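You operate a simulated robot arm through the tools that you are given. There is no shell and no other tool.

Carry out the task below with a simulated robot arm. There is one attempt and no reset: what you move stays moved.

Task
Top the brown square tub up to its line with oats.
Fine: scoop from the blue bin, lay the scoop back, seat the brown lid on the tub and shut the bin. Spill nothing.
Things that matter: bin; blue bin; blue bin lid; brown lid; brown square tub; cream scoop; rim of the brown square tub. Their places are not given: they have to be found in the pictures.

Only the result counts: the job must be done as asked and must still hold three seconds after the hand-in. Knocking over, shifting, dropping, spilling or breaking anything else fails it. Lids that push on must go on centred and level and be pressed home; caps that screw on are set level and turned clockwise until they are tight.

Robot
A 7-joint arm with a three-finger gripper, fixed in place. Base frame: the origin is on the floor under the middle of its stand, x ahead of it, y to its left, z up. Readings come in mm, rad, newtons and seconds.
With the tool pointing down near the work surface it reaches from about 500 to 940 mm from the base axis. Its first joint turns from -2.897 to 2.897 rad. Payload 2.69 kg.
The tool frame sits at the grasp point between the pads (the TCP): z along the fingers, y along the line on which they close. The tips reach 29 mm beyond it. The gripper opens to 120 mm; its body begins 78 mm behind the TCP.
Orientation is that of the tool frame in the base frame, as a unit quaternion [x, y, z, w]. With the fingers straight down and closing along the base's y, the tool's x points along the base's -x, its y along +y and its z along -z.

Tools
- The arm moves only by the tool play_rows. Its argument "moves" is text: rows parted by semicolons, each of 7 numbers parted by spaces: the shift along the tool's x, y, z in units of 200 mm (1.0 is 200 mm), then the turn, a rotation vector about the tool's x, y, z in units of 90 degrees (1.0 is 90 degrees), then the opening, from 0 (shut) to 1 (fully open). In form: tx ty tz ax ay az hand; .... A call has 1 to 20 rows; each row is the pose to reach, as a shift and turn from the pose commanded when the call began, along the tool's axes at that moment. A call with a number of a shift or a turn outside -1 to 1 is refused whole. Each row takes 0.2 s and may step no farther than 50 mm and 0.15 rad from the row before; otherwise, or with a gripper value out of range, the whole call is refused. Where a pose cannot be reached the arm comes as near as it can. A force on the tool above 40 N (or 10 N above the force at the start of the call, whichever is more), or a blocked arm, ends the call early, and 0.2 s more pass. Each finger travels about 40 mm/s and halts on what it meets, pressing with about 21 N; the grip force reading is that of the motor and also rises with nothing between the fingers. The clock runs only during rows and for 0.2 s after the last one: add rows that repeat a pose to give the fingers time. The reply holds the time, the measured pose of the TCP, the force on the tool along the base axes, the opening and the grip force, in the units named above and with some noise, with the torque about the TCP (base axes, N m) and any sound that the robot's microphone picked up.
- Cameras (640 x 400 px; columns grow to the right, rows downward): "scene" is fixed at [50.5, -650.9, 1447.3]; the picture's right is [0.63, -0.78, 0.00], its down [-0.39, -0.31, -0.86] and it looks along [0.67, 0.54, -0.50] (base axes); focal length 321 px, centre (320, 200). "wrist" rides on the gripper at [63, 0, -104] in the tool frame; the picture's right is [0.00, 1.00, 0.00], its down [-0.83, 0.00, -0.56] and it looks along [-0.56, 0.00, 0.83] (tool axes); focal length 275 px, centre (320, 200).
- get_image(camera): a new picture of that camera. No time passes.
- move_column(by): slides the trunk up (or, below 0, down) by that many mm; the arm rides with it, the base frame stays. It gives what a move gives, with no picture.
- locate(camera, pixels): for up to 12 pixels [column, row] of the newest picture of that camera ("zoom" is the newest enlarged one), the place [x, y, z] in the base frame of the surface seen there, good to about 2 mm. No time passes.
- inspect(camera, box): a new picture of the part [left, top, right, bottom] of that camera's present view, enlarged. No time passes.
- close_job(): hands the job in; it is judged then, once.

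Leave the gripper open and the arm clear of the work at the hand-in unless told otherwise.

The tools are called as a command line: name --argument value ..., lists and objects as JSON in quotes. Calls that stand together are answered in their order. play_rows: Moves the arm, as the interface text tells. Its arguments: {"type":"object","properties":{"moves":{"type":"string"}},"required":["moves"]} The other tools are called the same way: move_column (by) moves the trunk up or down; get_image (camera) takes a picture; locate (camera, pixels) gives the place of the surface under pixels of a picture; inspect (camera, box) takes an enlarged picture of a part of a camera's view; close_job () hands the job in.

At the start:

```text
t: 0.0
tool_pos: [443.3, -225.5, 1184.5]
ee_rot: [0.0, 1.0, 0.0, -0.001]
wrist_force: [0.1, -0.2, 0.7]
moment: [0.02, 0.01, 0.0]
width: 120.1
finger_force: 0.0
trunk travel left (down, up): [-600.0, 13.0]
```

scene: 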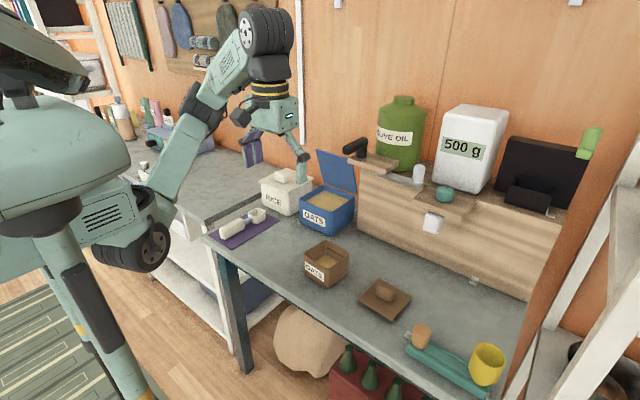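
wrist: 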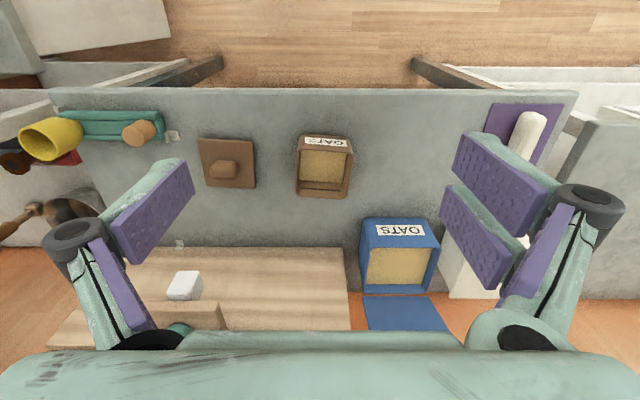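

I see the scoop on a purple mat near (245,222), the blue bin with its lid open near (328,208), the brown tub near (326,263) and the brown lid with a knob near (385,298). I'll take enlarged pictures to get details.

inspect --camera "scene" --box '[200, 140, 370, 250]'

inspect --camera "scene" --box '[280, 220, 440, 330]'

inspect --camera "wrist" --box '[180, 90, 600, 340]'

```text
3.64 times, centred on (285, 195) of scene
```

zoom: 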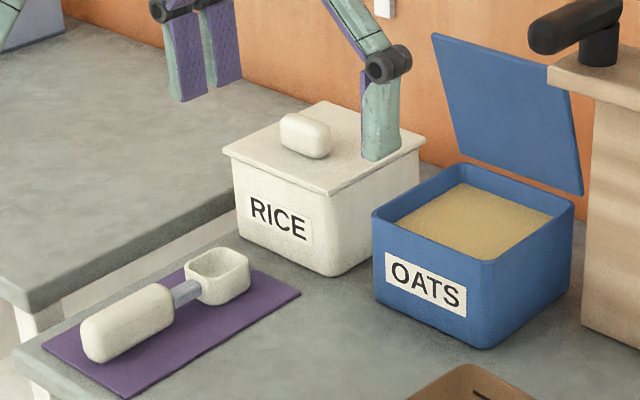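

```text
3.64 times, centred on (360, 275) of scene
```

zoom: 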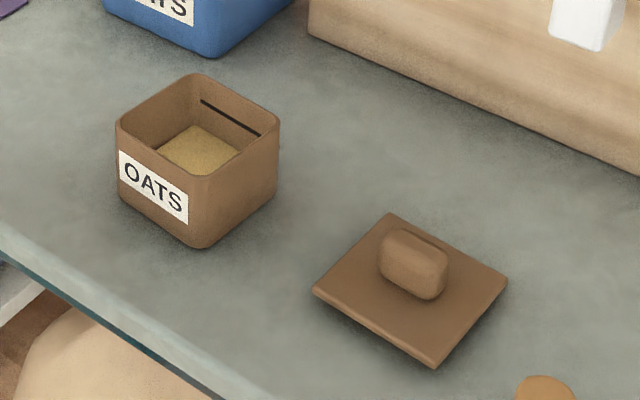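

```text
1.52 times, centred on (390, 215) of wrist
```

zoom: 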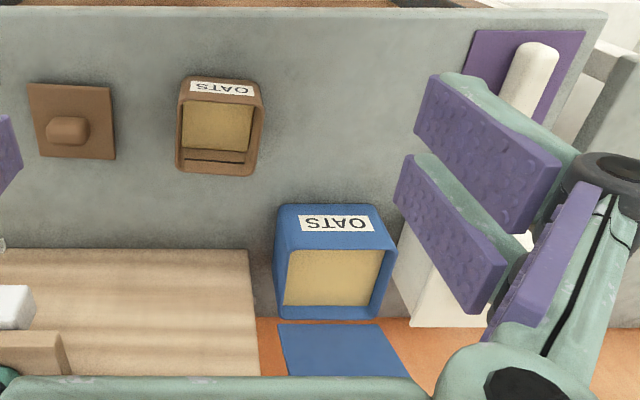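

The tub has a dark line on its inside far wall. Now I'll measure key points in the scene picture: table, tub rim, bin rim, scoop, lid, wall and bin lid.

locate --camera "scene" --pixels '[[222, 233], [236, 226], [248, 221], [258, 214], [270, 240], [320, 193], [300, 200], [328, 222], [352, 200], [340, 165], [325, 263], [326, 285]]'

locate --camera "wrist" --pixels '[[202, 140], [253, 140], [205, 186], [254, 187], [222, 168], [302, 136], [349, 136], [296, 195], [346, 196], [325, 165], [400, 265], [400, 315]]'

```text
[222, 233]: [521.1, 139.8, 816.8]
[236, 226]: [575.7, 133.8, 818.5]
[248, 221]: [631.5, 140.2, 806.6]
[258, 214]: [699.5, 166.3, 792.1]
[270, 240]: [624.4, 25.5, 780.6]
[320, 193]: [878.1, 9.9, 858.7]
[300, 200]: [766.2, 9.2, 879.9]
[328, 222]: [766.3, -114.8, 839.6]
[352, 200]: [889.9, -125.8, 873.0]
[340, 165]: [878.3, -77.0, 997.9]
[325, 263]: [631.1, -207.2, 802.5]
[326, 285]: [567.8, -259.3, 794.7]
```

```text
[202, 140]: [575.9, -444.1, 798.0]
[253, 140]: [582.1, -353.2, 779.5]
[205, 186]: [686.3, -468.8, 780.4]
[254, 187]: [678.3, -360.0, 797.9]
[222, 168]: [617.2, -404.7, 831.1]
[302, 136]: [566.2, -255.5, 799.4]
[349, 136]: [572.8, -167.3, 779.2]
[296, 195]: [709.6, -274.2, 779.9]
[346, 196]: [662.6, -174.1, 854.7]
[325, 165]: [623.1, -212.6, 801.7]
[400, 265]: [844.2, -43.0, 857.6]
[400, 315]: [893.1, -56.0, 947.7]
```

The table is at z ≈ 780. I'll take a sharp enlarged view of the scoop and measure its outline.

inspect --camera "scene" --box '[205, 195, 285, 245]'

```text
8.00 times, centred on (245, 220) of scene
```

zoom: 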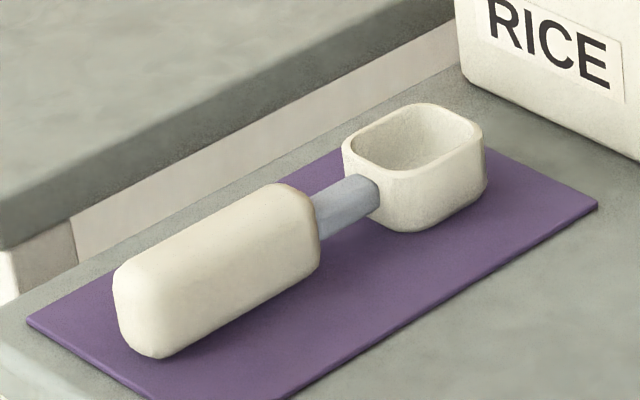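

I measure points on the handle top, handle ends, shank, bowl rim and the mat.

locate --camera "zoom" --pixels '[[125, 275], [265, 192], [180, 290], [305, 220], [155, 350], [315, 265], [345, 205], [348, 145], [410, 108], [478, 128], [400, 170], [420, 145]]'

locate --camera "zoom" --pixels '[[30, 322], [597, 206], [210, 398], [335, 150], [400, 225], [485, 190], [130, 310], [230, 235], [250, 210], [200, 260], [290, 195], [405, 180]]'

```text
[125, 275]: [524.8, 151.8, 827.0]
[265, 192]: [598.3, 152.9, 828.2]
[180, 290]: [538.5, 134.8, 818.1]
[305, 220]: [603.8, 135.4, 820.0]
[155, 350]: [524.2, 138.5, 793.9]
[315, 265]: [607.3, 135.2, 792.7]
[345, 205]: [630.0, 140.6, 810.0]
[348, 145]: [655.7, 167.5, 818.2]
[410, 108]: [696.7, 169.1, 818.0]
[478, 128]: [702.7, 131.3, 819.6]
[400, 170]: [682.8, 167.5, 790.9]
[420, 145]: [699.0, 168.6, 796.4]
```

```text
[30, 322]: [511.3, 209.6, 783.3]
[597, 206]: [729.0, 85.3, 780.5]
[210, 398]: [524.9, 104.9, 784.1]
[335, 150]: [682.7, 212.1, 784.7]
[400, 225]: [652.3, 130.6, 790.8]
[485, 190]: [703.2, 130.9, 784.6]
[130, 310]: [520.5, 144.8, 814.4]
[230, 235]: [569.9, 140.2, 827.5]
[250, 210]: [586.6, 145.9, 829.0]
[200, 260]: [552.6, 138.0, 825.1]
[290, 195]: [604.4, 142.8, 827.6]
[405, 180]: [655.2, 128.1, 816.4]
```

The scoop lies along x: handle from x≈520 to 608 at y≈150, bowl x≈652–704. Now I zoom in on the bin and its lid for geometry.

inspect --camera "scene" --box '[290, 145, 370, 235]'

```text
4.44 times, centred on (330, 190) of scene
```

zoom: 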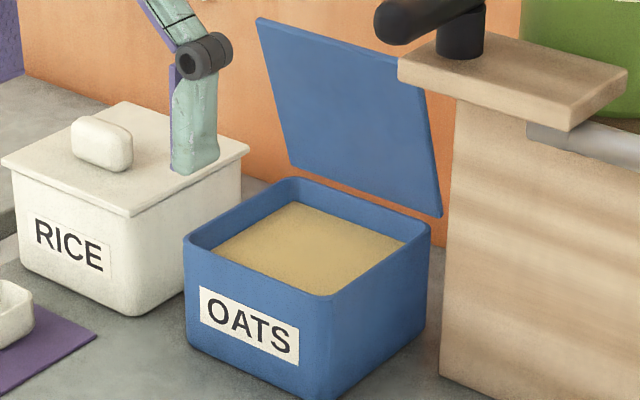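

I measure the bin's rim corners, oats level, and the lid's corners and neighbours.

locate --camera "zoom" --pixels '[[188, 238], [285, 182], [330, 296], [427, 225], [262, 22], [425, 95], [437, 212], [305, 165], [310, 240], [290, 212], [380, 240], [335, 280]]'

locate --camera "zoom" --pixels '[[10, 162], [130, 210], [245, 152], [95, 130], [400, 75], [460, 200], [445, 370], [560, 120], [455, 40], [380, 15], [160, 5], [350, 80]]'

```text
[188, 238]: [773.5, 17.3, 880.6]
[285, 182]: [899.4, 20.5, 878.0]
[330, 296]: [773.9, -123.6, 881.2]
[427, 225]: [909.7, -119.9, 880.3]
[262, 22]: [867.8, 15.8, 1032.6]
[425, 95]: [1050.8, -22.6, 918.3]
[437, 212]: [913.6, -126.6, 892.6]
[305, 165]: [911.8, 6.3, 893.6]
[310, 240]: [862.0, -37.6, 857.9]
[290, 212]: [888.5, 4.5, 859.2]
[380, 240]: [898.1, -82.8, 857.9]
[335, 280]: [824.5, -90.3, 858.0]
```

```text
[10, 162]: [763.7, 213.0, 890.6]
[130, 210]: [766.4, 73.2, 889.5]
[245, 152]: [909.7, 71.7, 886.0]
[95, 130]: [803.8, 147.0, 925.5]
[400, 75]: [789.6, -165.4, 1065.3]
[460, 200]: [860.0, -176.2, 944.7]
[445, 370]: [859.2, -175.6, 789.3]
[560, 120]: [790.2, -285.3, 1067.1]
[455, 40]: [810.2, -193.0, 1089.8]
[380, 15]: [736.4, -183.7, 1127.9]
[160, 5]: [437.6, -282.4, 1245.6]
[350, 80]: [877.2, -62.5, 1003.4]
```

The bin lid leans over the back (bottom edge x≈912 z≈893, top edge x≈868 z≈1032), and the bin rim is at z≈880 with oats at ≈858. Now I zoom in on the tub and the fill line.

inspect --camera "scene" --box '[298, 232, 358, 292]'

```text
6.67 times, centred on (328, 262) of scene
```

zoom: 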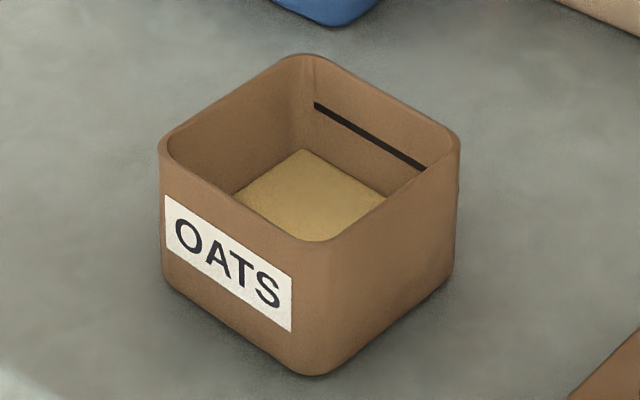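

I measure the tub's rim, wall inside, line and oats level.

locate --camera "zoom" --pixels '[[163, 142], [305, 56], [455, 138], [318, 241], [315, 105], [365, 135], [420, 168], [305, 180], [245, 195], [375, 200], [235, 190], [300, 150]]'

locate --camera "zoom" --pixels '[[240, 190], [235, 95], [390, 92], [235, 210], [395, 190], [310, 372], [452, 270], [163, 275], [350, 165], [315, 90], [380, 115], [310, 235]]'

```text
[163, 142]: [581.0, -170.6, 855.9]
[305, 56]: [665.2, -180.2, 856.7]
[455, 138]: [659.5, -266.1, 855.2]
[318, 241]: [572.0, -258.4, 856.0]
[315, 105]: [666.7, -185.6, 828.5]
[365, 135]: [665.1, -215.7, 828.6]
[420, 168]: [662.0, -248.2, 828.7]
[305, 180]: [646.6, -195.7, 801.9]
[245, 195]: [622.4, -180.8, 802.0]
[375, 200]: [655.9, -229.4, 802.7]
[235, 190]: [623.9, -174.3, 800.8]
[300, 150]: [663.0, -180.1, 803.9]
```

```text
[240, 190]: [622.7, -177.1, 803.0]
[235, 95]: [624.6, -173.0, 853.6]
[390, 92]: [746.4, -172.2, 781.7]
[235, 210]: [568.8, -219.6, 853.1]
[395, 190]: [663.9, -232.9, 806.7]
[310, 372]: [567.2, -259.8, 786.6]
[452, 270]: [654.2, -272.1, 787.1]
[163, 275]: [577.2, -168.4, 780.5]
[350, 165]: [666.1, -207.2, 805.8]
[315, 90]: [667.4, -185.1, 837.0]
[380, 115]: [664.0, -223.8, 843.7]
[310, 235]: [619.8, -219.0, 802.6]
```

The tub's line is at z≈828.5 and oats now at ≈802, so roughly 200 ml is needed, likely several scoops. Now I zoom in on the brown lid.

inspect --camera "scene" --box '[350, 265, 420, 330]'

```text
6.15 times, centred on (385, 298) of scene
```

zoom: 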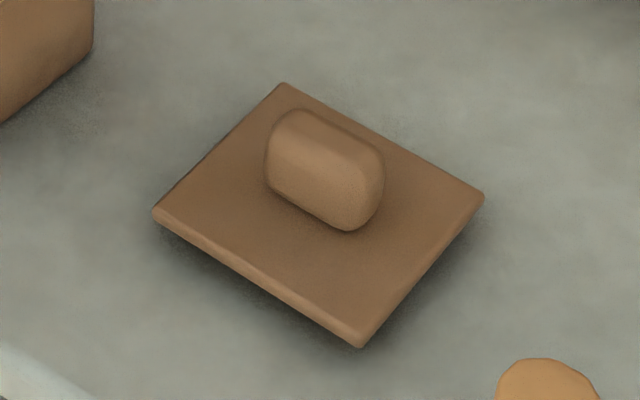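

locate --camera "zoom" --pixels '[[156, 210], [284, 85], [482, 196], [360, 343], [270, 150], [300, 115], [383, 165], [350, 225], [320, 155], [360, 190], [270, 185], [360, 335]]'

```text
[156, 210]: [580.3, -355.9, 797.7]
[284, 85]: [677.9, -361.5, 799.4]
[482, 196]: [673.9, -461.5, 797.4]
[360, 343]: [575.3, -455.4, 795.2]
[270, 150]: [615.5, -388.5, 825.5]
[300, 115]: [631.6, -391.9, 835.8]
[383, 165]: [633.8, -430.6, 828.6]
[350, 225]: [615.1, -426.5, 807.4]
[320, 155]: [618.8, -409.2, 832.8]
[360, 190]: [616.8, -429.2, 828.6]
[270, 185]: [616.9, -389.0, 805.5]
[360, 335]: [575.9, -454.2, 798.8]
```

The lid is ~100 mm square centred near (627,-408), knob about 44 mm along y and ~24 mm along x, top z≈836. Now I check the gripper finger layout in the wrist picture and measure where the pads sit, as well as points on the robot arm in the scene picture.

locate --camera "wrist" --pixels '[[465, 140], [540, 195], [455, 180], [530, 230], [445, 195], [490, 280], [190, 170], [120, 225], [185, 190], [130, 260], [410, 70], [570, 95]]'

locate --camera "scene" --pixels '[[145, 250], [265, 30], [268, 90], [200, 110], [100, 215], [295, 110], [75, 150], [40, 70], [300, 150], [255, 125], [500, 150], [345, 150]]'

inspect --camera "wrist" --box '[400, 80, 640, 340]'

```text
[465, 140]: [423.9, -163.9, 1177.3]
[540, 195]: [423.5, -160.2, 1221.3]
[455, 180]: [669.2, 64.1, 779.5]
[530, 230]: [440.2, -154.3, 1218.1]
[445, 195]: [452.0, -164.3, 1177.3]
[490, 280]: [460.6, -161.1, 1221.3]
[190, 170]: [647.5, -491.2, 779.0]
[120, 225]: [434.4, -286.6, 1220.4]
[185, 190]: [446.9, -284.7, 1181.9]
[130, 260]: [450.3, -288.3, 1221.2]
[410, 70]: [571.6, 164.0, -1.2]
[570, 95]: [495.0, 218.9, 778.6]
```

```text
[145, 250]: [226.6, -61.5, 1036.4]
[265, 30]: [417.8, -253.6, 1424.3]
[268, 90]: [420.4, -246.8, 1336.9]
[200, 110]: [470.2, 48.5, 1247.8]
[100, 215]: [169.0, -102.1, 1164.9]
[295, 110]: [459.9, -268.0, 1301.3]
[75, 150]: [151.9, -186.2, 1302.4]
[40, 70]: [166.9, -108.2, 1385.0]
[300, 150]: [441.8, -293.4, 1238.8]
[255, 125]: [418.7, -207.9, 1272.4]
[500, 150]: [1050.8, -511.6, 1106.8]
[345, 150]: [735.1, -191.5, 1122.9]
```

```text
1.54 times, centred on (520, 210) of wrist
```

zoom: 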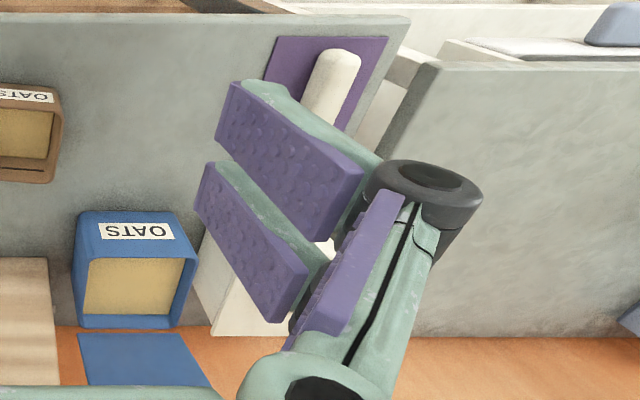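

The two +y fingers sit at tool x≈±17 and the single finger opposes them in the middle. I start by moving the open gripper through free air toward a spot above the scoop handle (565,150), in two calls.

play_rows --moves "-0.05 0.19 0.0 0 0 0 1; -0.1 0.38 0.0 0 0 0 1; -0.15 0.57 0.0 0 0 0 1; -0.2 0.76 0.0 0 0 0 1; -0.25 0.94 0.0 0 0 0 1"

play_rows --moves "-0.05 0.19 0.05 0 0 0 1; -0.1 0.38 0.1 0 0 0 1; -0.15 0.57 0.15 0 0 0 1; -0.2 0.76 0.2 0 0 0 1; -0.25 0.94 0.25 0 0 0 1"

get_image --camera "wrist"

get_image --camera "scene"

```text
t: 1.2
tool_pos: [495.2, -35.0, 1182.8]
ee_rot: [0.0, 1.0, 0.0, 0.0]
wrist_force: [-0.3, 0.5, -0.4]
moment: [-0.01, -0.03, -0.01]
width: 119.9
finger_force: 0.1
trunk travel left (down, up): [-600.0, 13.0]
```

```text
t: 2.4
tool_pos: [544.5, 149.8, 1132.0]
ee_rot: [0.002, 1.0, -0.003, 0.0]
wrist_force: [0.4, -0.1, 0.7]
moment: [-0.02, 0.0, 0.0]
width: 120.2
finger_force: 0.1
trunk travel left (down, up): [-600.0, 13.0]
```

```text
taken
```

wrist: 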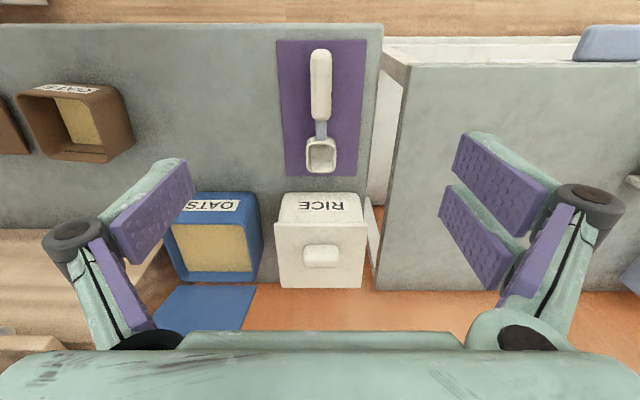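

```text
taken
```

scene: 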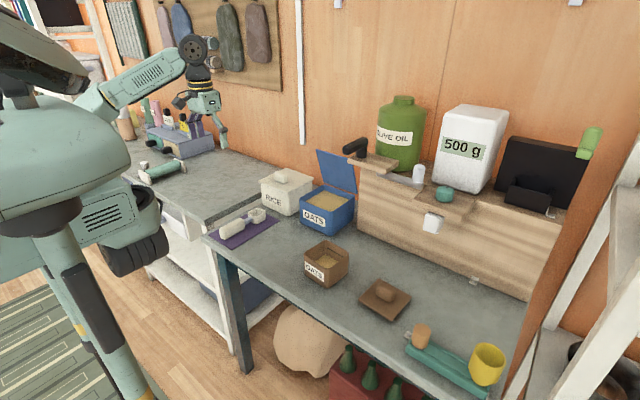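

The gripper is above the scoop. I measure the handle's outline, bowl, mat and the neighbouring counter from this wrist picture.

inspect --camera "wrist" --box '[270, 30, 390, 190]'

locate --camera "wrist" --pixels '[[430, 100], [405, 65], [320, 55], [320, 110], [312, 80], [329, 80], [313, 115], [330, 112], [321, 128], [308, 140], [335, 140], [321, 155]]'

```text
2.50 times, centred on (330, 110) of wrist
```

zoom: 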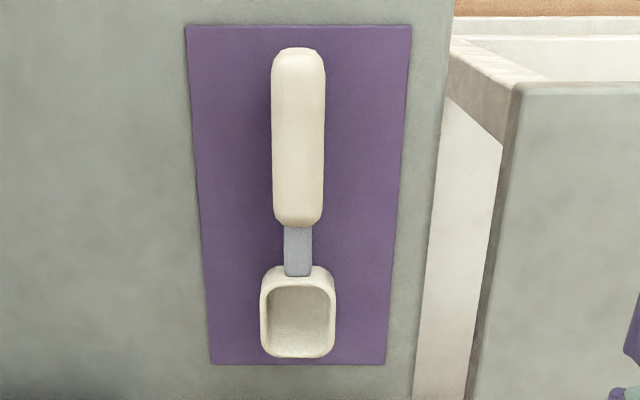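

```text
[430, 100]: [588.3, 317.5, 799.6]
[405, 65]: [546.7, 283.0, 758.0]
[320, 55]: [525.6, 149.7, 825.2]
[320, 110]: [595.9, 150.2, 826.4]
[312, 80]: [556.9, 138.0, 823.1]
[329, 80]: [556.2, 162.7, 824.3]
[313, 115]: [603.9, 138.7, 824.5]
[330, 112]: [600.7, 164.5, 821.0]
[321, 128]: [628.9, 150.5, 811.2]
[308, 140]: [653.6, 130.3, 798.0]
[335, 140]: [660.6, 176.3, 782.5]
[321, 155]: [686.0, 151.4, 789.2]
```

Handle axis is at y≈150.5, about 30 mm wide, top z≈826. I'll tilt the tool 45° (fingers pointing forward-down) while lowering to a pre-grasp point behind the handle near (470,150,950), to check that the tilted pose is reachable.

play_rows --moves "0.046 0 0.114 0 -0.0625 0 1; 0.092 0 0.228 0 -0.125 0 1; 0.139 0.001 0.341 0 -0.1875 0 1; 0.185 0.001 0.455 0 -0.25 0 1; 0.231 0.002 0.569 0 -0.3125 0 1; 0.278 0.002 0.683 0 -0.375 0 1; 0.324 0.003 0.796 0 -0.4375 0 1; 0.37 0.003 0.91 0 -0.5 0 1; 0.37 0.003 0.91 0 -0.5 0 1"

get_image --camera "wrist"

get_image --camera "scene"

```text
t: 4.4
tool_pos: [499.6, 215.4, 988.4]
ee_rot: [0.0, 0.924, 0.0, 0.382]
wrist_force: [-0.1, 0.3, 0.8]
moment: [-0.03, 0.0, 0.02]
width: 120.2
finger_force: 0.1
out of reach, approached as far as the arm can: row 6, 7, 8, 9
trunk travel left (down, up): [-600.0, 13.0]
```

```text
taken
```

wrist: 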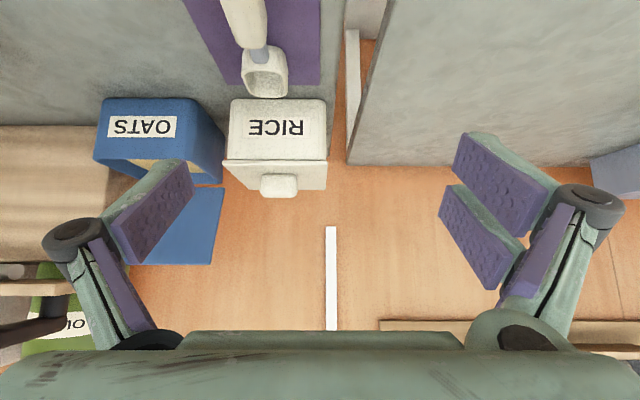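

```text
taken
```

scene: 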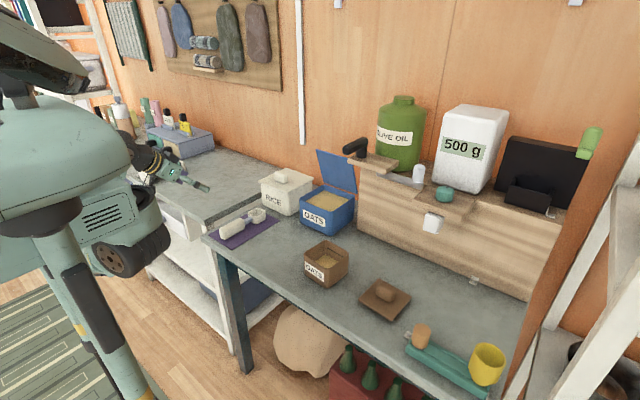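

Orientation was reached but the position was too close to the base at this column height. I'll lift up to about z=1150 first (free air), then lower the trunk so the forearm lies flatter and try again.

play_rows --moves "-0.08 0 -0.1 0 0 0 1; -0.16 0 -0.2 0 0 0 1; -0.24 0 -0.3 0 0 0 1; -0.32 0 -0.4 0 0 0 1; -0.4 0 -0.5 0 0 0 1; -0.48 0 -0.6 0 0 0 1; -0.56 0 -0.7 0 0 0 1"

```text
t: 6.0
tool_pos: [482.2, 212.8, 1166.3]
ee_rot: [0.0, 0.924, 0.0, 0.382]
wrist_force: [0.5, 0.4, -0.7]
moment: [0.01, -0.01, 0.02]
width: 119.9
finger_force: 0.1
trunk travel left (down, up): [-600.0, 13.0]
```

The commanded pose is taken from the reached pose. Now I lower the trunk by 200 mm; the TCP would come down to about z≈966, still clear above the scoop.

move_column --by -100

get_image --camera "scene"

```text
t: 7.3
tool_pos: [481.3, 211.9, 1067.1]
ee_rot: [0.0, 0.924, 0.0, 0.383]
wrist_force: [0.1, 0.0, -0.4]
moment: [0.0, -0.01, 0.0]
width: 119.9
finger_force: 0.0
trunk travel left (down, up): [-500.0, 113.0]
```

```text
taken
```

scene: 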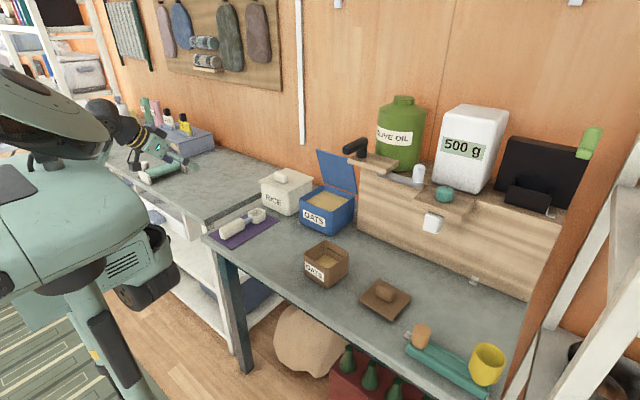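

All clear so far. I lower another 100 mm, then try the pre-grasp pose.

move_column --by -100

get_image --camera "scene"

locate --camera "scene" --pixels '[[150, 285], [160, 170], [60, 200], [140, 150], [175, 205], [210, 225], [100, 140]]'

```text
t: 8.7
tool_pos: [480.0, 212.1, 966.6]
ee_rot: [0.0, 0.924, 0.001, 0.383]
wrist_force: [-0.8, 0.1, -0.6]
moment: [0.0, -0.03, 0.0]
width: 120.0
finger_force: 0.1
trunk travel left (down, up): [-400.0, 213.0]
```

```text
taken
```

scene: 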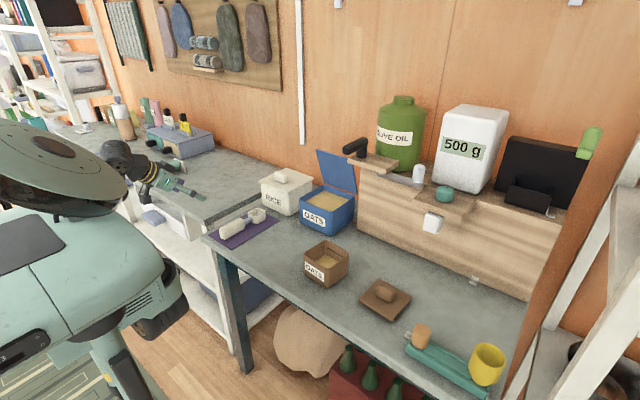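

```text
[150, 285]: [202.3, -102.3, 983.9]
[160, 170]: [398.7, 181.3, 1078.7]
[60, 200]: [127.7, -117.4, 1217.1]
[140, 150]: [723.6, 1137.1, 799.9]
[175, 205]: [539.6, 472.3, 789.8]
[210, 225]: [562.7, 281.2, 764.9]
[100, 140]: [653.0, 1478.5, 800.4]
```

Now I try to reach the pre-grasp pose (475,150.5,914) with the 45° tilt.

play_rows --moves "0.05 -0.077 0.042 0 0 0 1; 0.1 -0.154 0.084 0 0 0 1; 0.15 -0.231 0.126 0 0 0 1; 0.2035 -0.308 0.168 0 0 0 1; 0.2035 -0.308 0.168 0 0 0 1"

get_image --camera "wrist"

```text
t: 9.9
tool_pos: [474.9, 150.9, 912.7]
ee_rot: [-0.001, 0.924, 0.0, 0.382]
wrist_force: [-0.4, 0.7, 0.4]
moment: [0.02, -0.03, -0.01]
width: 120.2
finger_force: 0.0
trunk travel left (down, up): [-400.0, 213.0]
```

```text
taken
```

wrist: 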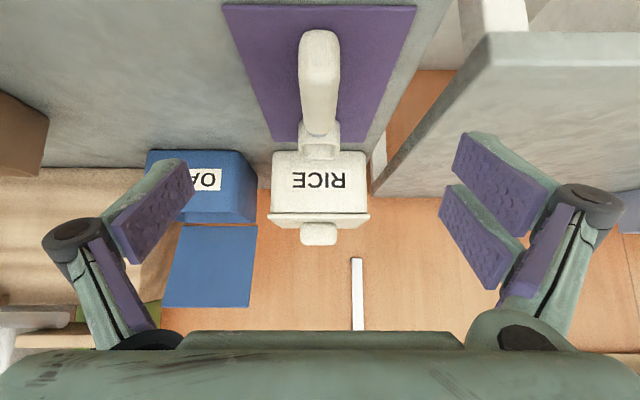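

The pose is reached. Before descending I measure the finger tip corners to know how low they hang.

inspect --camera "wrist" --box '[420, 110, 580, 310]'

locate --camera "wrist" --pixels '[[466, 135], [455, 175], [480, 135], [490, 140], [450, 190], [440, 225], [465, 192], [188, 162], [192, 195], [170, 165], [155, 170], [186, 180]]'

```text
2.00 times, centred on (500, 210) of wrist
```

zoom: 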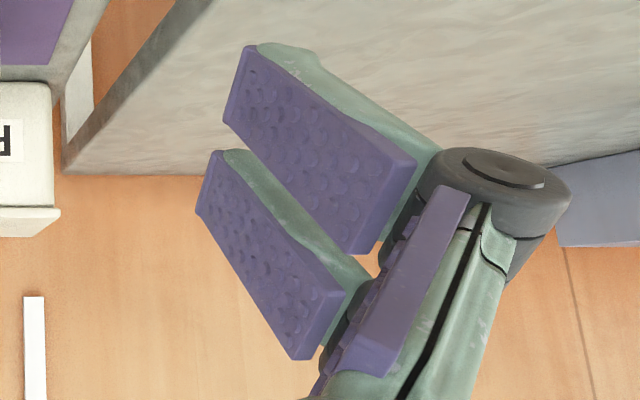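

```text
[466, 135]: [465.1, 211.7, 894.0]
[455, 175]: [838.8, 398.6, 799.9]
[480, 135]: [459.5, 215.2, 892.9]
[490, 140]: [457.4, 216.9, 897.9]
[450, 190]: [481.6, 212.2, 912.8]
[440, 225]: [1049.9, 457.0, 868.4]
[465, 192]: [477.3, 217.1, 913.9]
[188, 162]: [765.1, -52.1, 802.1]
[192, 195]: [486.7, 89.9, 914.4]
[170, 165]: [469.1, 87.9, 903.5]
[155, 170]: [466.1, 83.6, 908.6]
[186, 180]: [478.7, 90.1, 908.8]
```

When open, the tips are only ~7 mm beyond the TCP and they span about ±22 mm along tool x, so at TCP z≈828.5 the tips stay above the mat. I descend along the tool axis to (548,150.5,828.5), straddling the handle with fingers open.

play_rows --moves "0.007 0 0.1 0 0 0 1; 0.014 0 0.2 0 0 0 1; 0.021 -0.001 0.3 0 0 0 1; 0.028 -0.001 0.4 0 0 0 1; 0.034 -0.002 0.48 0 0 0 1; 0.037 -0.002 0.52 0 0 0 1; 0.039 -0.002 0.556 0 0 0 1; 0.039 -0.002 0.556 0 0 0 1"

get_image --camera "wrist"

inspect --camera "scene" --box '[150, 150, 310, 260]'

```text
t: 11.7
tool_pos: [549.2, 150.6, 829.9]
ee_rot: [0.0, 0.924, 0.0, 0.382]
wrist_force: [0.9, -0.8, 0.4]
moment: [0.02, 0.02, 0.0]
width: 120.1
finger_force: 0.1
trunk travel left (down, up): [-400.0, 213.0]
```

```text
taken
```

wrist: 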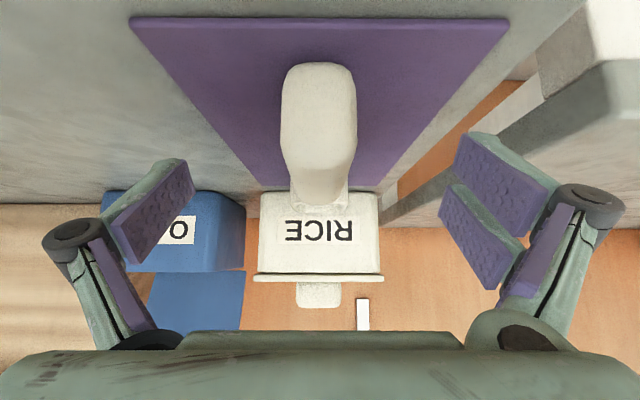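

```text
3.64 times, centred on (230, 205) of scene
```

zoom: 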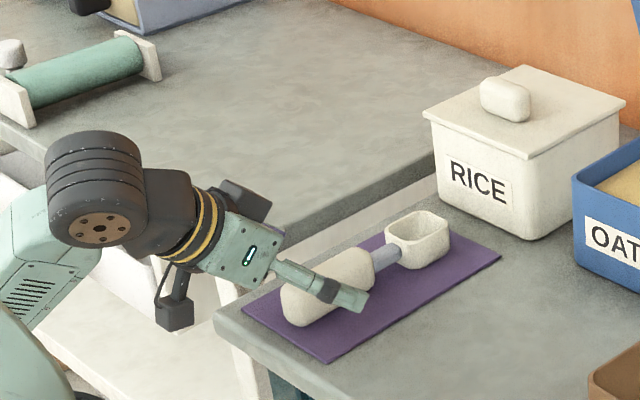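

The fingers straddle the handle. I close part-way first to about 50 mm to check that the tips stay clear of the mat and are centred.

play_rows --moves "0 0 0 0 0 0 0.8; 0 0 0 0 0 0 0.6; 0 0 0 0 0 0 0.42; 0 0 0 0 0 0 0.42; 0 0 0 0 0 0 0.42; 0 0 0 0 0 0 0.42"

get_image --camera "wrist"

inspect --camera "scene" --box '[205, 195, 285, 245]'

```text
t: 13.1
tool_pos: [550.0, 150.2, 830.1]
ee_rot: [0.0, 0.924, 0.0, 0.382]
wrist_force: [-0.4, -0.7, 0.5]
moment: [0.02, -0.01, -0.02]
width: 50.3
finger_force: 0.2
trunk travel left (down, up): [-400.0, 213.0]
```

```text
taken
```

wrist: 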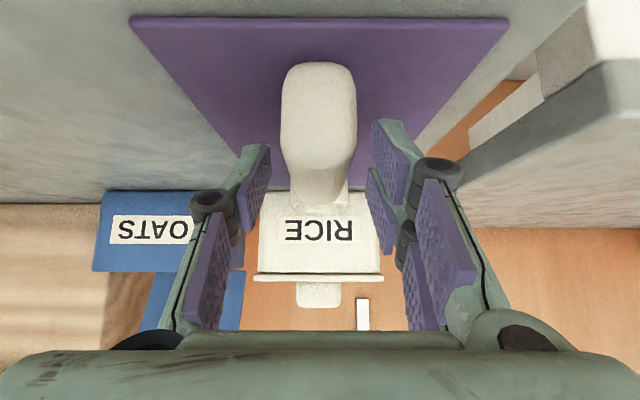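

```text
8.00 times, centred on (245, 220) of scene
```

zoom: 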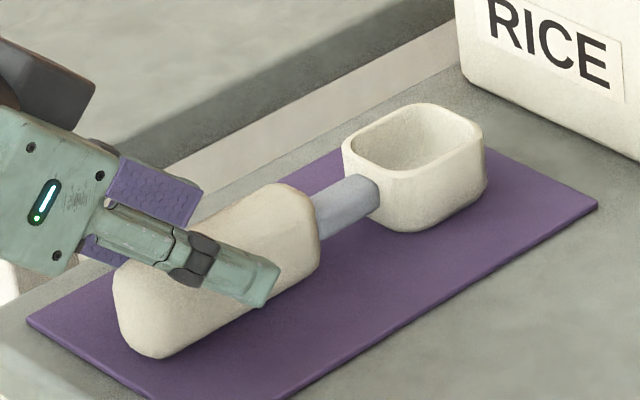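

The handle is centred between the pads and tips are clear of the mat. I close fully and hold.

play_rows --moves "0 0 0 0 0 0 0.3; 0 0 0 0 0 0 0.2; 0 0 0 0 0 0 0.1; 0 0 0 0 0 0 0; 0 0 0 0 0 0 0; 0 0 0 0 0 0 0"

get_image --camera "wrist"

inspect --camera "scene" --box '[205, 195, 285, 245]'

```text
t: 14.5
tool_pos: [547.9, 151.0, 830.0]
ee_rot: [0.0, 0.924, 0.0, 0.383]
wrist_force: [1.1, -1.2, 0.8]
moment: [0.0, -0.06, -0.02]
width: 29.6
finger_force: 20.8
trunk travel left (down, up): [-400.0, 213.0]
```

```text
taken
```

wrist: 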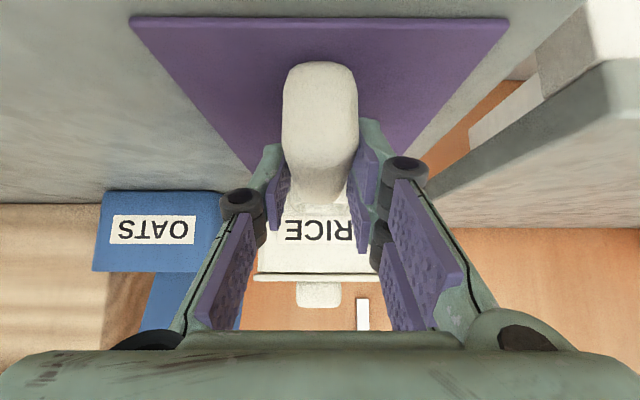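

```text
8.00 times, centred on (245, 220) of scene
```

zoom: 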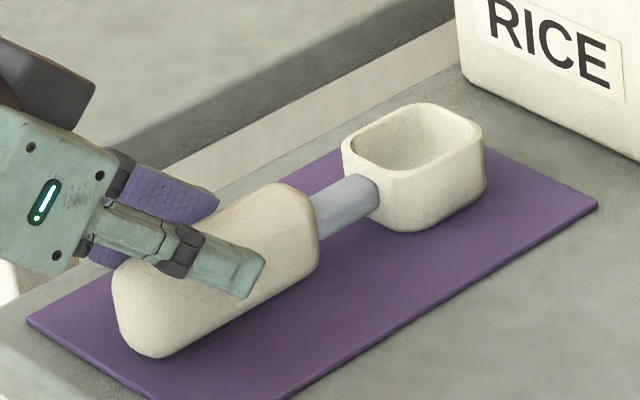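

Gripped at 29.6 mm, 20.8 N. I lift straight up by 100 mm and check that the scoop came along level.

play_rows --moves "-0.03 0 -0.03 0 0 0 0; -0.09 0 -0.09 0 0 0 0; -0.16 0 -0.16 0 0 0 0; -0.23 0 -0.23 0 0 0 0; -0.3 0 -0.3 0 0 0 0; -0.354 0 -0.354 0 0 0 0; -0.354 0 -0.354 0 0 0 0"

get_image --camera "wrist"

inspect --camera "scene" --box '[180, 140, 300, 240]'

```text
t: 16.1
tool_pos: [548.6, 150.0, 929.1]
ee_rot: [-0.001, 0.924, 0.001, 0.383]
wrist_force: [-0.4, -0.1, -1.5]
moment: [0.02, 0.03, 0.0]
width: 29.4
finger_force: 20.8
trunk travel left (down, up): [-400.0, 213.0]
```

```text
taken
```

wrist: 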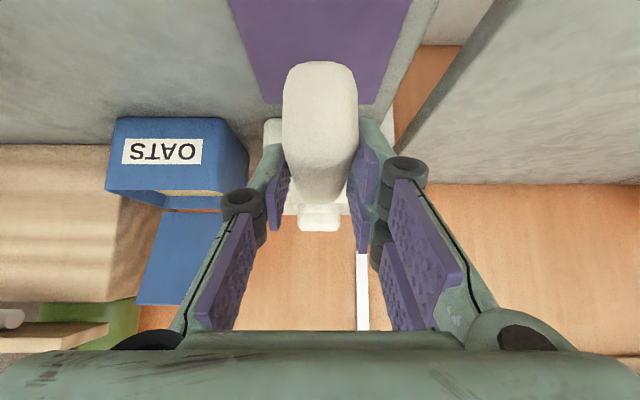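

```text
4.00 times, centred on (240, 190) of scene
```

zoom: 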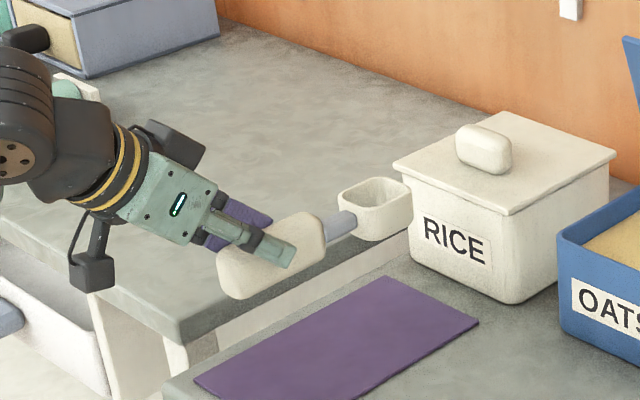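

The scoop is held. I check its levelness by measuring bowl rim and handle points.

locate --camera "zoom" --pixels '[[340, 200], [360, 182], [405, 185], [410, 190], [368, 210], [372, 215], [345, 225], [305, 220], [240, 250], [280, 225], [375, 192], [408, 225]]'

```text
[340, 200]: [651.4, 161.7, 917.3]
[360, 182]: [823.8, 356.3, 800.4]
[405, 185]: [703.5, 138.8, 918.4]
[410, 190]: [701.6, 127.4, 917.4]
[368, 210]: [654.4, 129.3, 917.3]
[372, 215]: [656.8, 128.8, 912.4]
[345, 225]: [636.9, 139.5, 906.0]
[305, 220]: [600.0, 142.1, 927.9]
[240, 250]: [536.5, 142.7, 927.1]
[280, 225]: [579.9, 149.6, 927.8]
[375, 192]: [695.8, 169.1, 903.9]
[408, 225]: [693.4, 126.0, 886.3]
```

The scoop is level in hand (rim z 917–918 all round). I also need to know how far the dark box on the gripper's upper side sticks out, so I measure it before going near the bin lid.

locate --camera "zoom" --pixels '[[150, 125], [203, 152], [170, 150], [195, 175], [90, 280], [75, 258], [110, 285], [185, 205], [215, 190], [200, 240], [130, 205], [100, 110]]'

```text
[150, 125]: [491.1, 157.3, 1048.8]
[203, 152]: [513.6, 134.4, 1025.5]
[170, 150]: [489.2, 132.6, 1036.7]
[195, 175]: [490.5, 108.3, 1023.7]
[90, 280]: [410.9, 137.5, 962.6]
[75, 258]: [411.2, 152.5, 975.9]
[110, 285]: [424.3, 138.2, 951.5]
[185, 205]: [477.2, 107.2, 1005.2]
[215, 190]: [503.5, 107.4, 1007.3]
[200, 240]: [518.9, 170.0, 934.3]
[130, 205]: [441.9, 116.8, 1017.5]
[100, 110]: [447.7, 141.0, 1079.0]
```

The box only sticks out ~45 mm. I now carry the empty scoop up to z≈1000 and across to the bin's centre line y≈-51.

play_rows --moves "-0.06 -0.1 -0.06 0 0 0 0; -0.12 -0.22 -0.12 0 0 0 0; -0.18 -0.34 -0.18 0 0 0 0; -0.25 -0.46 -0.25 0 0 0 0; -0.25 -0.58 -0.25 0 0 0 0; -0.25 -0.7 -0.25 0 0 0 0; -0.25 -0.82 -0.25 0 0 0 0; -0.25 -0.92 -0.25 0 0 0 0; -0.25 -1.0 -0.25 0 0 0 0; -0.25 -1.0 -0.25 0 0 0 0"

get_image --camera "wrist"

get_image --camera "scene"

```text
t: 18.3
tool_pos: [548.3, -50.0, 1000.9]
ee_rot: [0.0, 0.924, 0.0, 0.382]
wrist_force: [-0.3, -0.7, -0.4]
moment: [0.0, 0.08, 0.0]
width: 29.4
finger_force: 20.4
trunk travel left (down, up): [-400.0, 213.0]
```

```text
taken
```

wrist: 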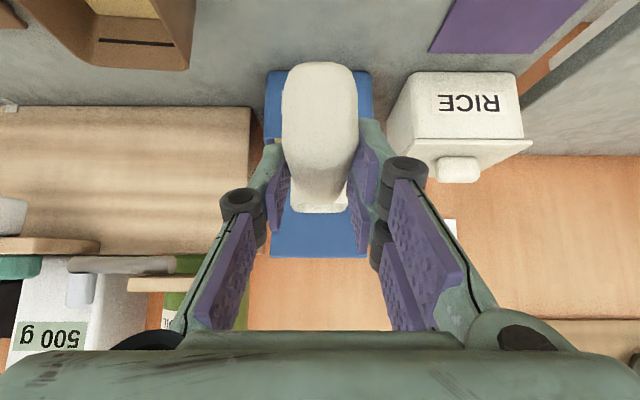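

```text
taken
```

scene: 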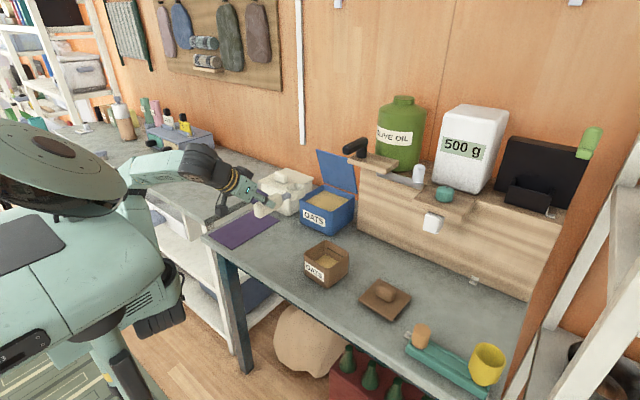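

Above the centre line. I move forward to (700,-51.5,1040) while pitching the bowl end down 40°.

play_rows --moves "-0.096 -0.001 0.057 0 0.063 0 0; -0.193 -0.002 0.114 0 0.127 0 0; -0.289 -0.003 0.171 0 0.19 0 0; -0.385 -0.004 0.228 0 0.254 0 0; -0.481 -0.005 0.284 0 0.317 0 0; -0.578 -0.006 0.341 0 0.381 0 0; -0.674 -0.0075 0.398 0 0.444 0 0; -0.674 -0.0075 0.398 0 0.444 0 0"

get_image --camera "wrist"

inspect --camera "scene" --box '[220, 110, 380, 240]'

```text
t: 20.1
tool_pos: [697.6, -48.5, 993.2]
ee_rot: [-0.001, 0.999, -0.001, 0.046]
wrist_force: [0.0, 0.0, 9.0]
moment: [-0.06, -0.71, 0.01]
width: 29.8
finger_force: 21.0
out of reach, approached as far as the arm can: row 6, 7, 8
trunk travel left (down, up): [-400.0, 213.0]
```

```text
taken
```

wrist: 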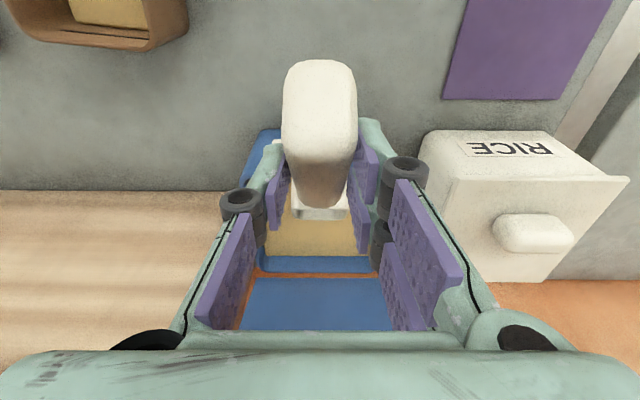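

```text
3.08 times, centred on (300, 175) of scene
```

zoom: 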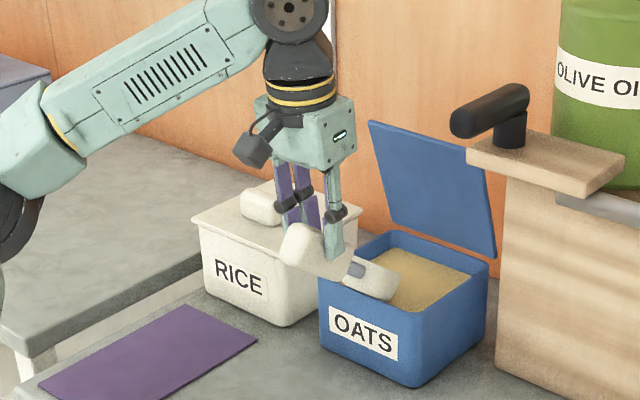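

The column height kept the arm from staying at z=1040, so it came down to 993 and the bowl is pressing on the bin's front rim (9 N). I raise the trunk to lift it straight up off the rim.

move_column --by 60

get_image --camera "wrist"

inspect --camera "scene" --box '[220, 110, 380, 240]'

```text
t: 21.1
tool_pos: [698.2, -48.2, 1050.5]
ee_rot: [0.0, 0.999, -0.002, 0.046]
wrist_force: [0.0, -1.1, -1.0]
moment: [-0.01, -0.01, 0.01]
width: 29.5
finger_force: 20.9
trunk travel left (down, up): [-460.0, 153.0]
```

```text
taken
```

wrist: 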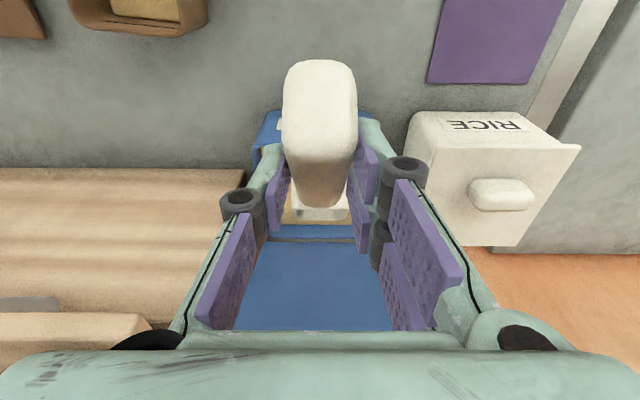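

```text
3.08 times, centred on (300, 175) of scene
```

zoom: 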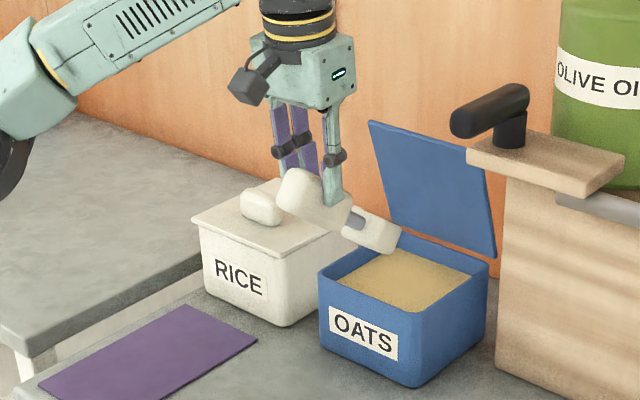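

Lifted free: force back to about zero. I check that the bin has not shifted and that the scoop hasn't turned in the grip.

locate --camera "zoom" --pixels '[[320, 272], [418, 308], [487, 262], [390, 235], [372, 125], [494, 250], [366, 208], [401, 231], [385, 252], [343, 232], [300, 172], [348, 200]]'

inspect --camera "scene" --box '[280, 145, 340, 205]'

```text
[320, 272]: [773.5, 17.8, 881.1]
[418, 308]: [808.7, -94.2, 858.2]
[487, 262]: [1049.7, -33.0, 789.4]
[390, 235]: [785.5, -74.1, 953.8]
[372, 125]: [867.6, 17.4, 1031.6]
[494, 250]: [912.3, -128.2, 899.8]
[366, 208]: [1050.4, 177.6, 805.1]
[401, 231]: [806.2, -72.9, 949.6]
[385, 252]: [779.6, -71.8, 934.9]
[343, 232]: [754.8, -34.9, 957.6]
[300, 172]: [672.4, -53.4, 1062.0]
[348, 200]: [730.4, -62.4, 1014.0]
```

```text
6.67 times, centred on (310, 175) of scene
```

zoom: 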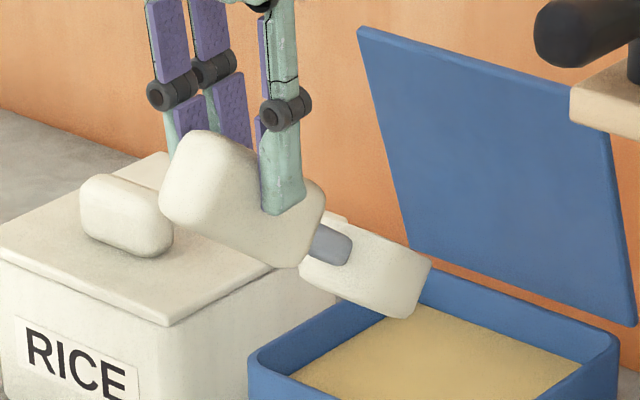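

locate --camera "zoom" --pixels '[[428, 262], [425, 275], [408, 314], [395, 312], [303, 282], [360, 240], [390, 250], [350, 295], [180, 145], [250, 150], [170, 215], [290, 262]]'

```text
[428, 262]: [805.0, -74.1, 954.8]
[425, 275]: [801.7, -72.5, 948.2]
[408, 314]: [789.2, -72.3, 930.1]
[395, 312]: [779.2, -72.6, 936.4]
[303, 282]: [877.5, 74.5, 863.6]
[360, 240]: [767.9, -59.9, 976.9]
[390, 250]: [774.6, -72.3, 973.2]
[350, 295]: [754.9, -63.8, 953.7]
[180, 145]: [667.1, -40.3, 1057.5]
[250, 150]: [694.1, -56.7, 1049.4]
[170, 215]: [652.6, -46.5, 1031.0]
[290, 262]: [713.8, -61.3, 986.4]
```

The bin hasn't moved, but the scoop turned several degrees in the grip. I raise the trunk another 100 mm to have room, then measure the scoop again more exactly.

move_column --by 100

inspect --camera "scene" --box '[275, 100, 335, 160]'

get_image --camera "wrist"

```text
t: 22.4
tool_pos: [698.5, -48.4, 1150.8]
ee_rot: [0.0, 0.999, -0.002, 0.046]
wrist_force: [0.5, -0.8, -0.5]
moment: [0.01, 0.03, 0.0]
width: 29.5
finger_force: 20.8
trunk travel left (down, up): [-560.0, 53.0]
```

```text
6.67 times, centred on (305, 130) of scene
```

zoom: 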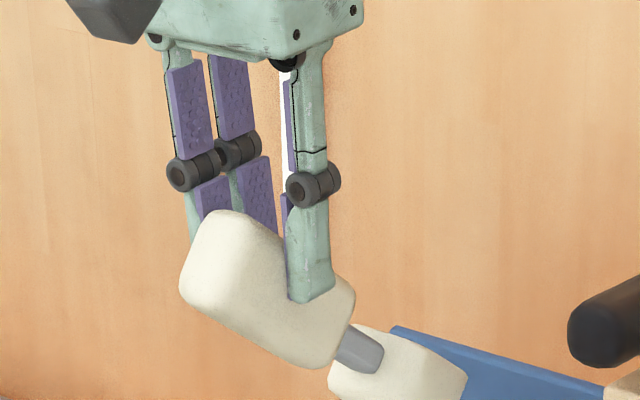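

```text
taken
```

wrist: 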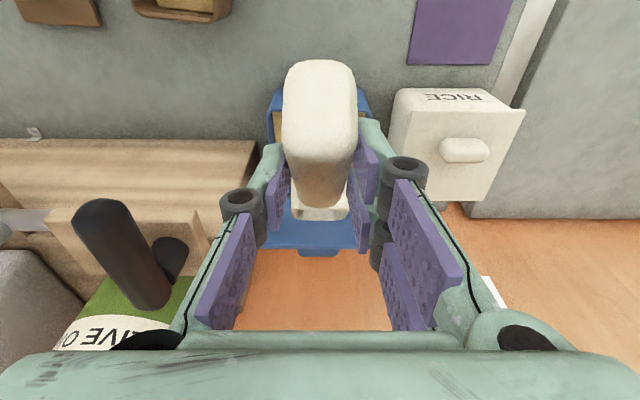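

locate --camera "zoom" --pixels '[[190, 285], [215, 305], [250, 330], [290, 355], [225, 215], [255, 225], [270, 235], [345, 290], [340, 365], [400, 370], [440, 370], [350, 345]]'

inspect --camera "scene" --box '[290, 125, 330, 175]'

```text
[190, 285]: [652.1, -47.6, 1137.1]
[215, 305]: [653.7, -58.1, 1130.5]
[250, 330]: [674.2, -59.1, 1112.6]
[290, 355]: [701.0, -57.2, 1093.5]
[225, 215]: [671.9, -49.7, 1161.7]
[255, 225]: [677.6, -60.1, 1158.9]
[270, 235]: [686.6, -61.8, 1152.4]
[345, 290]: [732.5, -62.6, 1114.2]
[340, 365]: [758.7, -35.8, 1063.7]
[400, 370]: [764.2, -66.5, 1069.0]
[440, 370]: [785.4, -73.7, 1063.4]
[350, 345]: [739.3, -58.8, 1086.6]
```

```text
8.00 times, centred on (310, 150) of scene
```

zoom: 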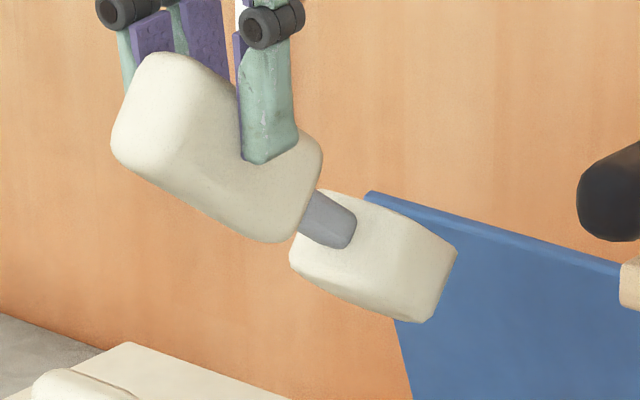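

locate --camera "zoom" --pixels '[[325, 192], [370, 205], [410, 222], [454, 250], [452, 262], [430, 318], [400, 315], [350, 298], [300, 280], [318, 200], [345, 240], [330, 225]]'

```text
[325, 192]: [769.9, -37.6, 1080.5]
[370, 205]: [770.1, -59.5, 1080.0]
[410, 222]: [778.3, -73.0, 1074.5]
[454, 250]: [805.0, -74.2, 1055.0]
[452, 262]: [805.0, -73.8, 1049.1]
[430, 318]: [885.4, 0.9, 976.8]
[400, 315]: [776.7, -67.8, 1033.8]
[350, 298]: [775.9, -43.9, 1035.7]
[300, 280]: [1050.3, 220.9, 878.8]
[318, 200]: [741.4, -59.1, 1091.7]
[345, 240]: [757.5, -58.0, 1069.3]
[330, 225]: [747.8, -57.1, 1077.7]
```

The scoop only turned about 2° in the grip and didn't slide; pitch is now ≈37.5° at the present tool tilt. I move to a pre-dig point above the bin, (750,-52,1080), pitching to ≈48°, staying well above the rim.

play_rows --moves "-0.045 -0.004 0.075 0 0.023 0 0; -0.09 -0.008 0.15 0 0.046 0 0; -0.134 -0.012 0.226 0 0.068 0 0; -0.179 -0.015 0.301 0 0.091 0 0; -0.2237 -0.018 0.376 0 0.114 0 0; -0.2237 -0.018 0.376 0 0.114 0 0"

inspect --camera "scene" --box '[260, 90, 390, 230]'

```text
t: 23.8
tool_pos: [750.5, -52.6, 1080.1]
ee_rot: [0.0, 0.999, -0.002, -0.044]
wrist_force: [-0.7, -0.1, -0.1]
moment: [-0.04, 0.0, -0.03]
width: 29.2
finger_force: 21.5
trunk travel left (down, up): [-560.0, 53.0]
```

```text
2.86 times, centred on (325, 160) of scene
```

zoom: 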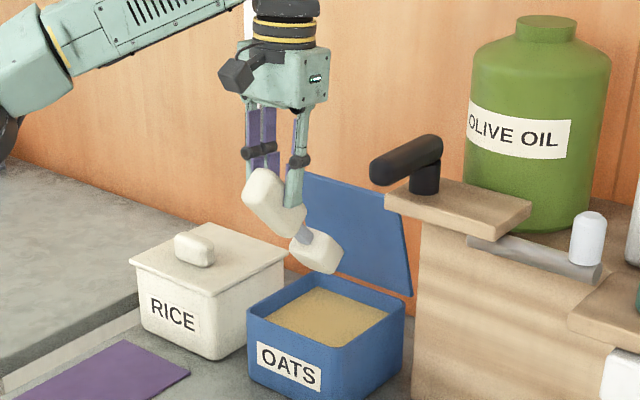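

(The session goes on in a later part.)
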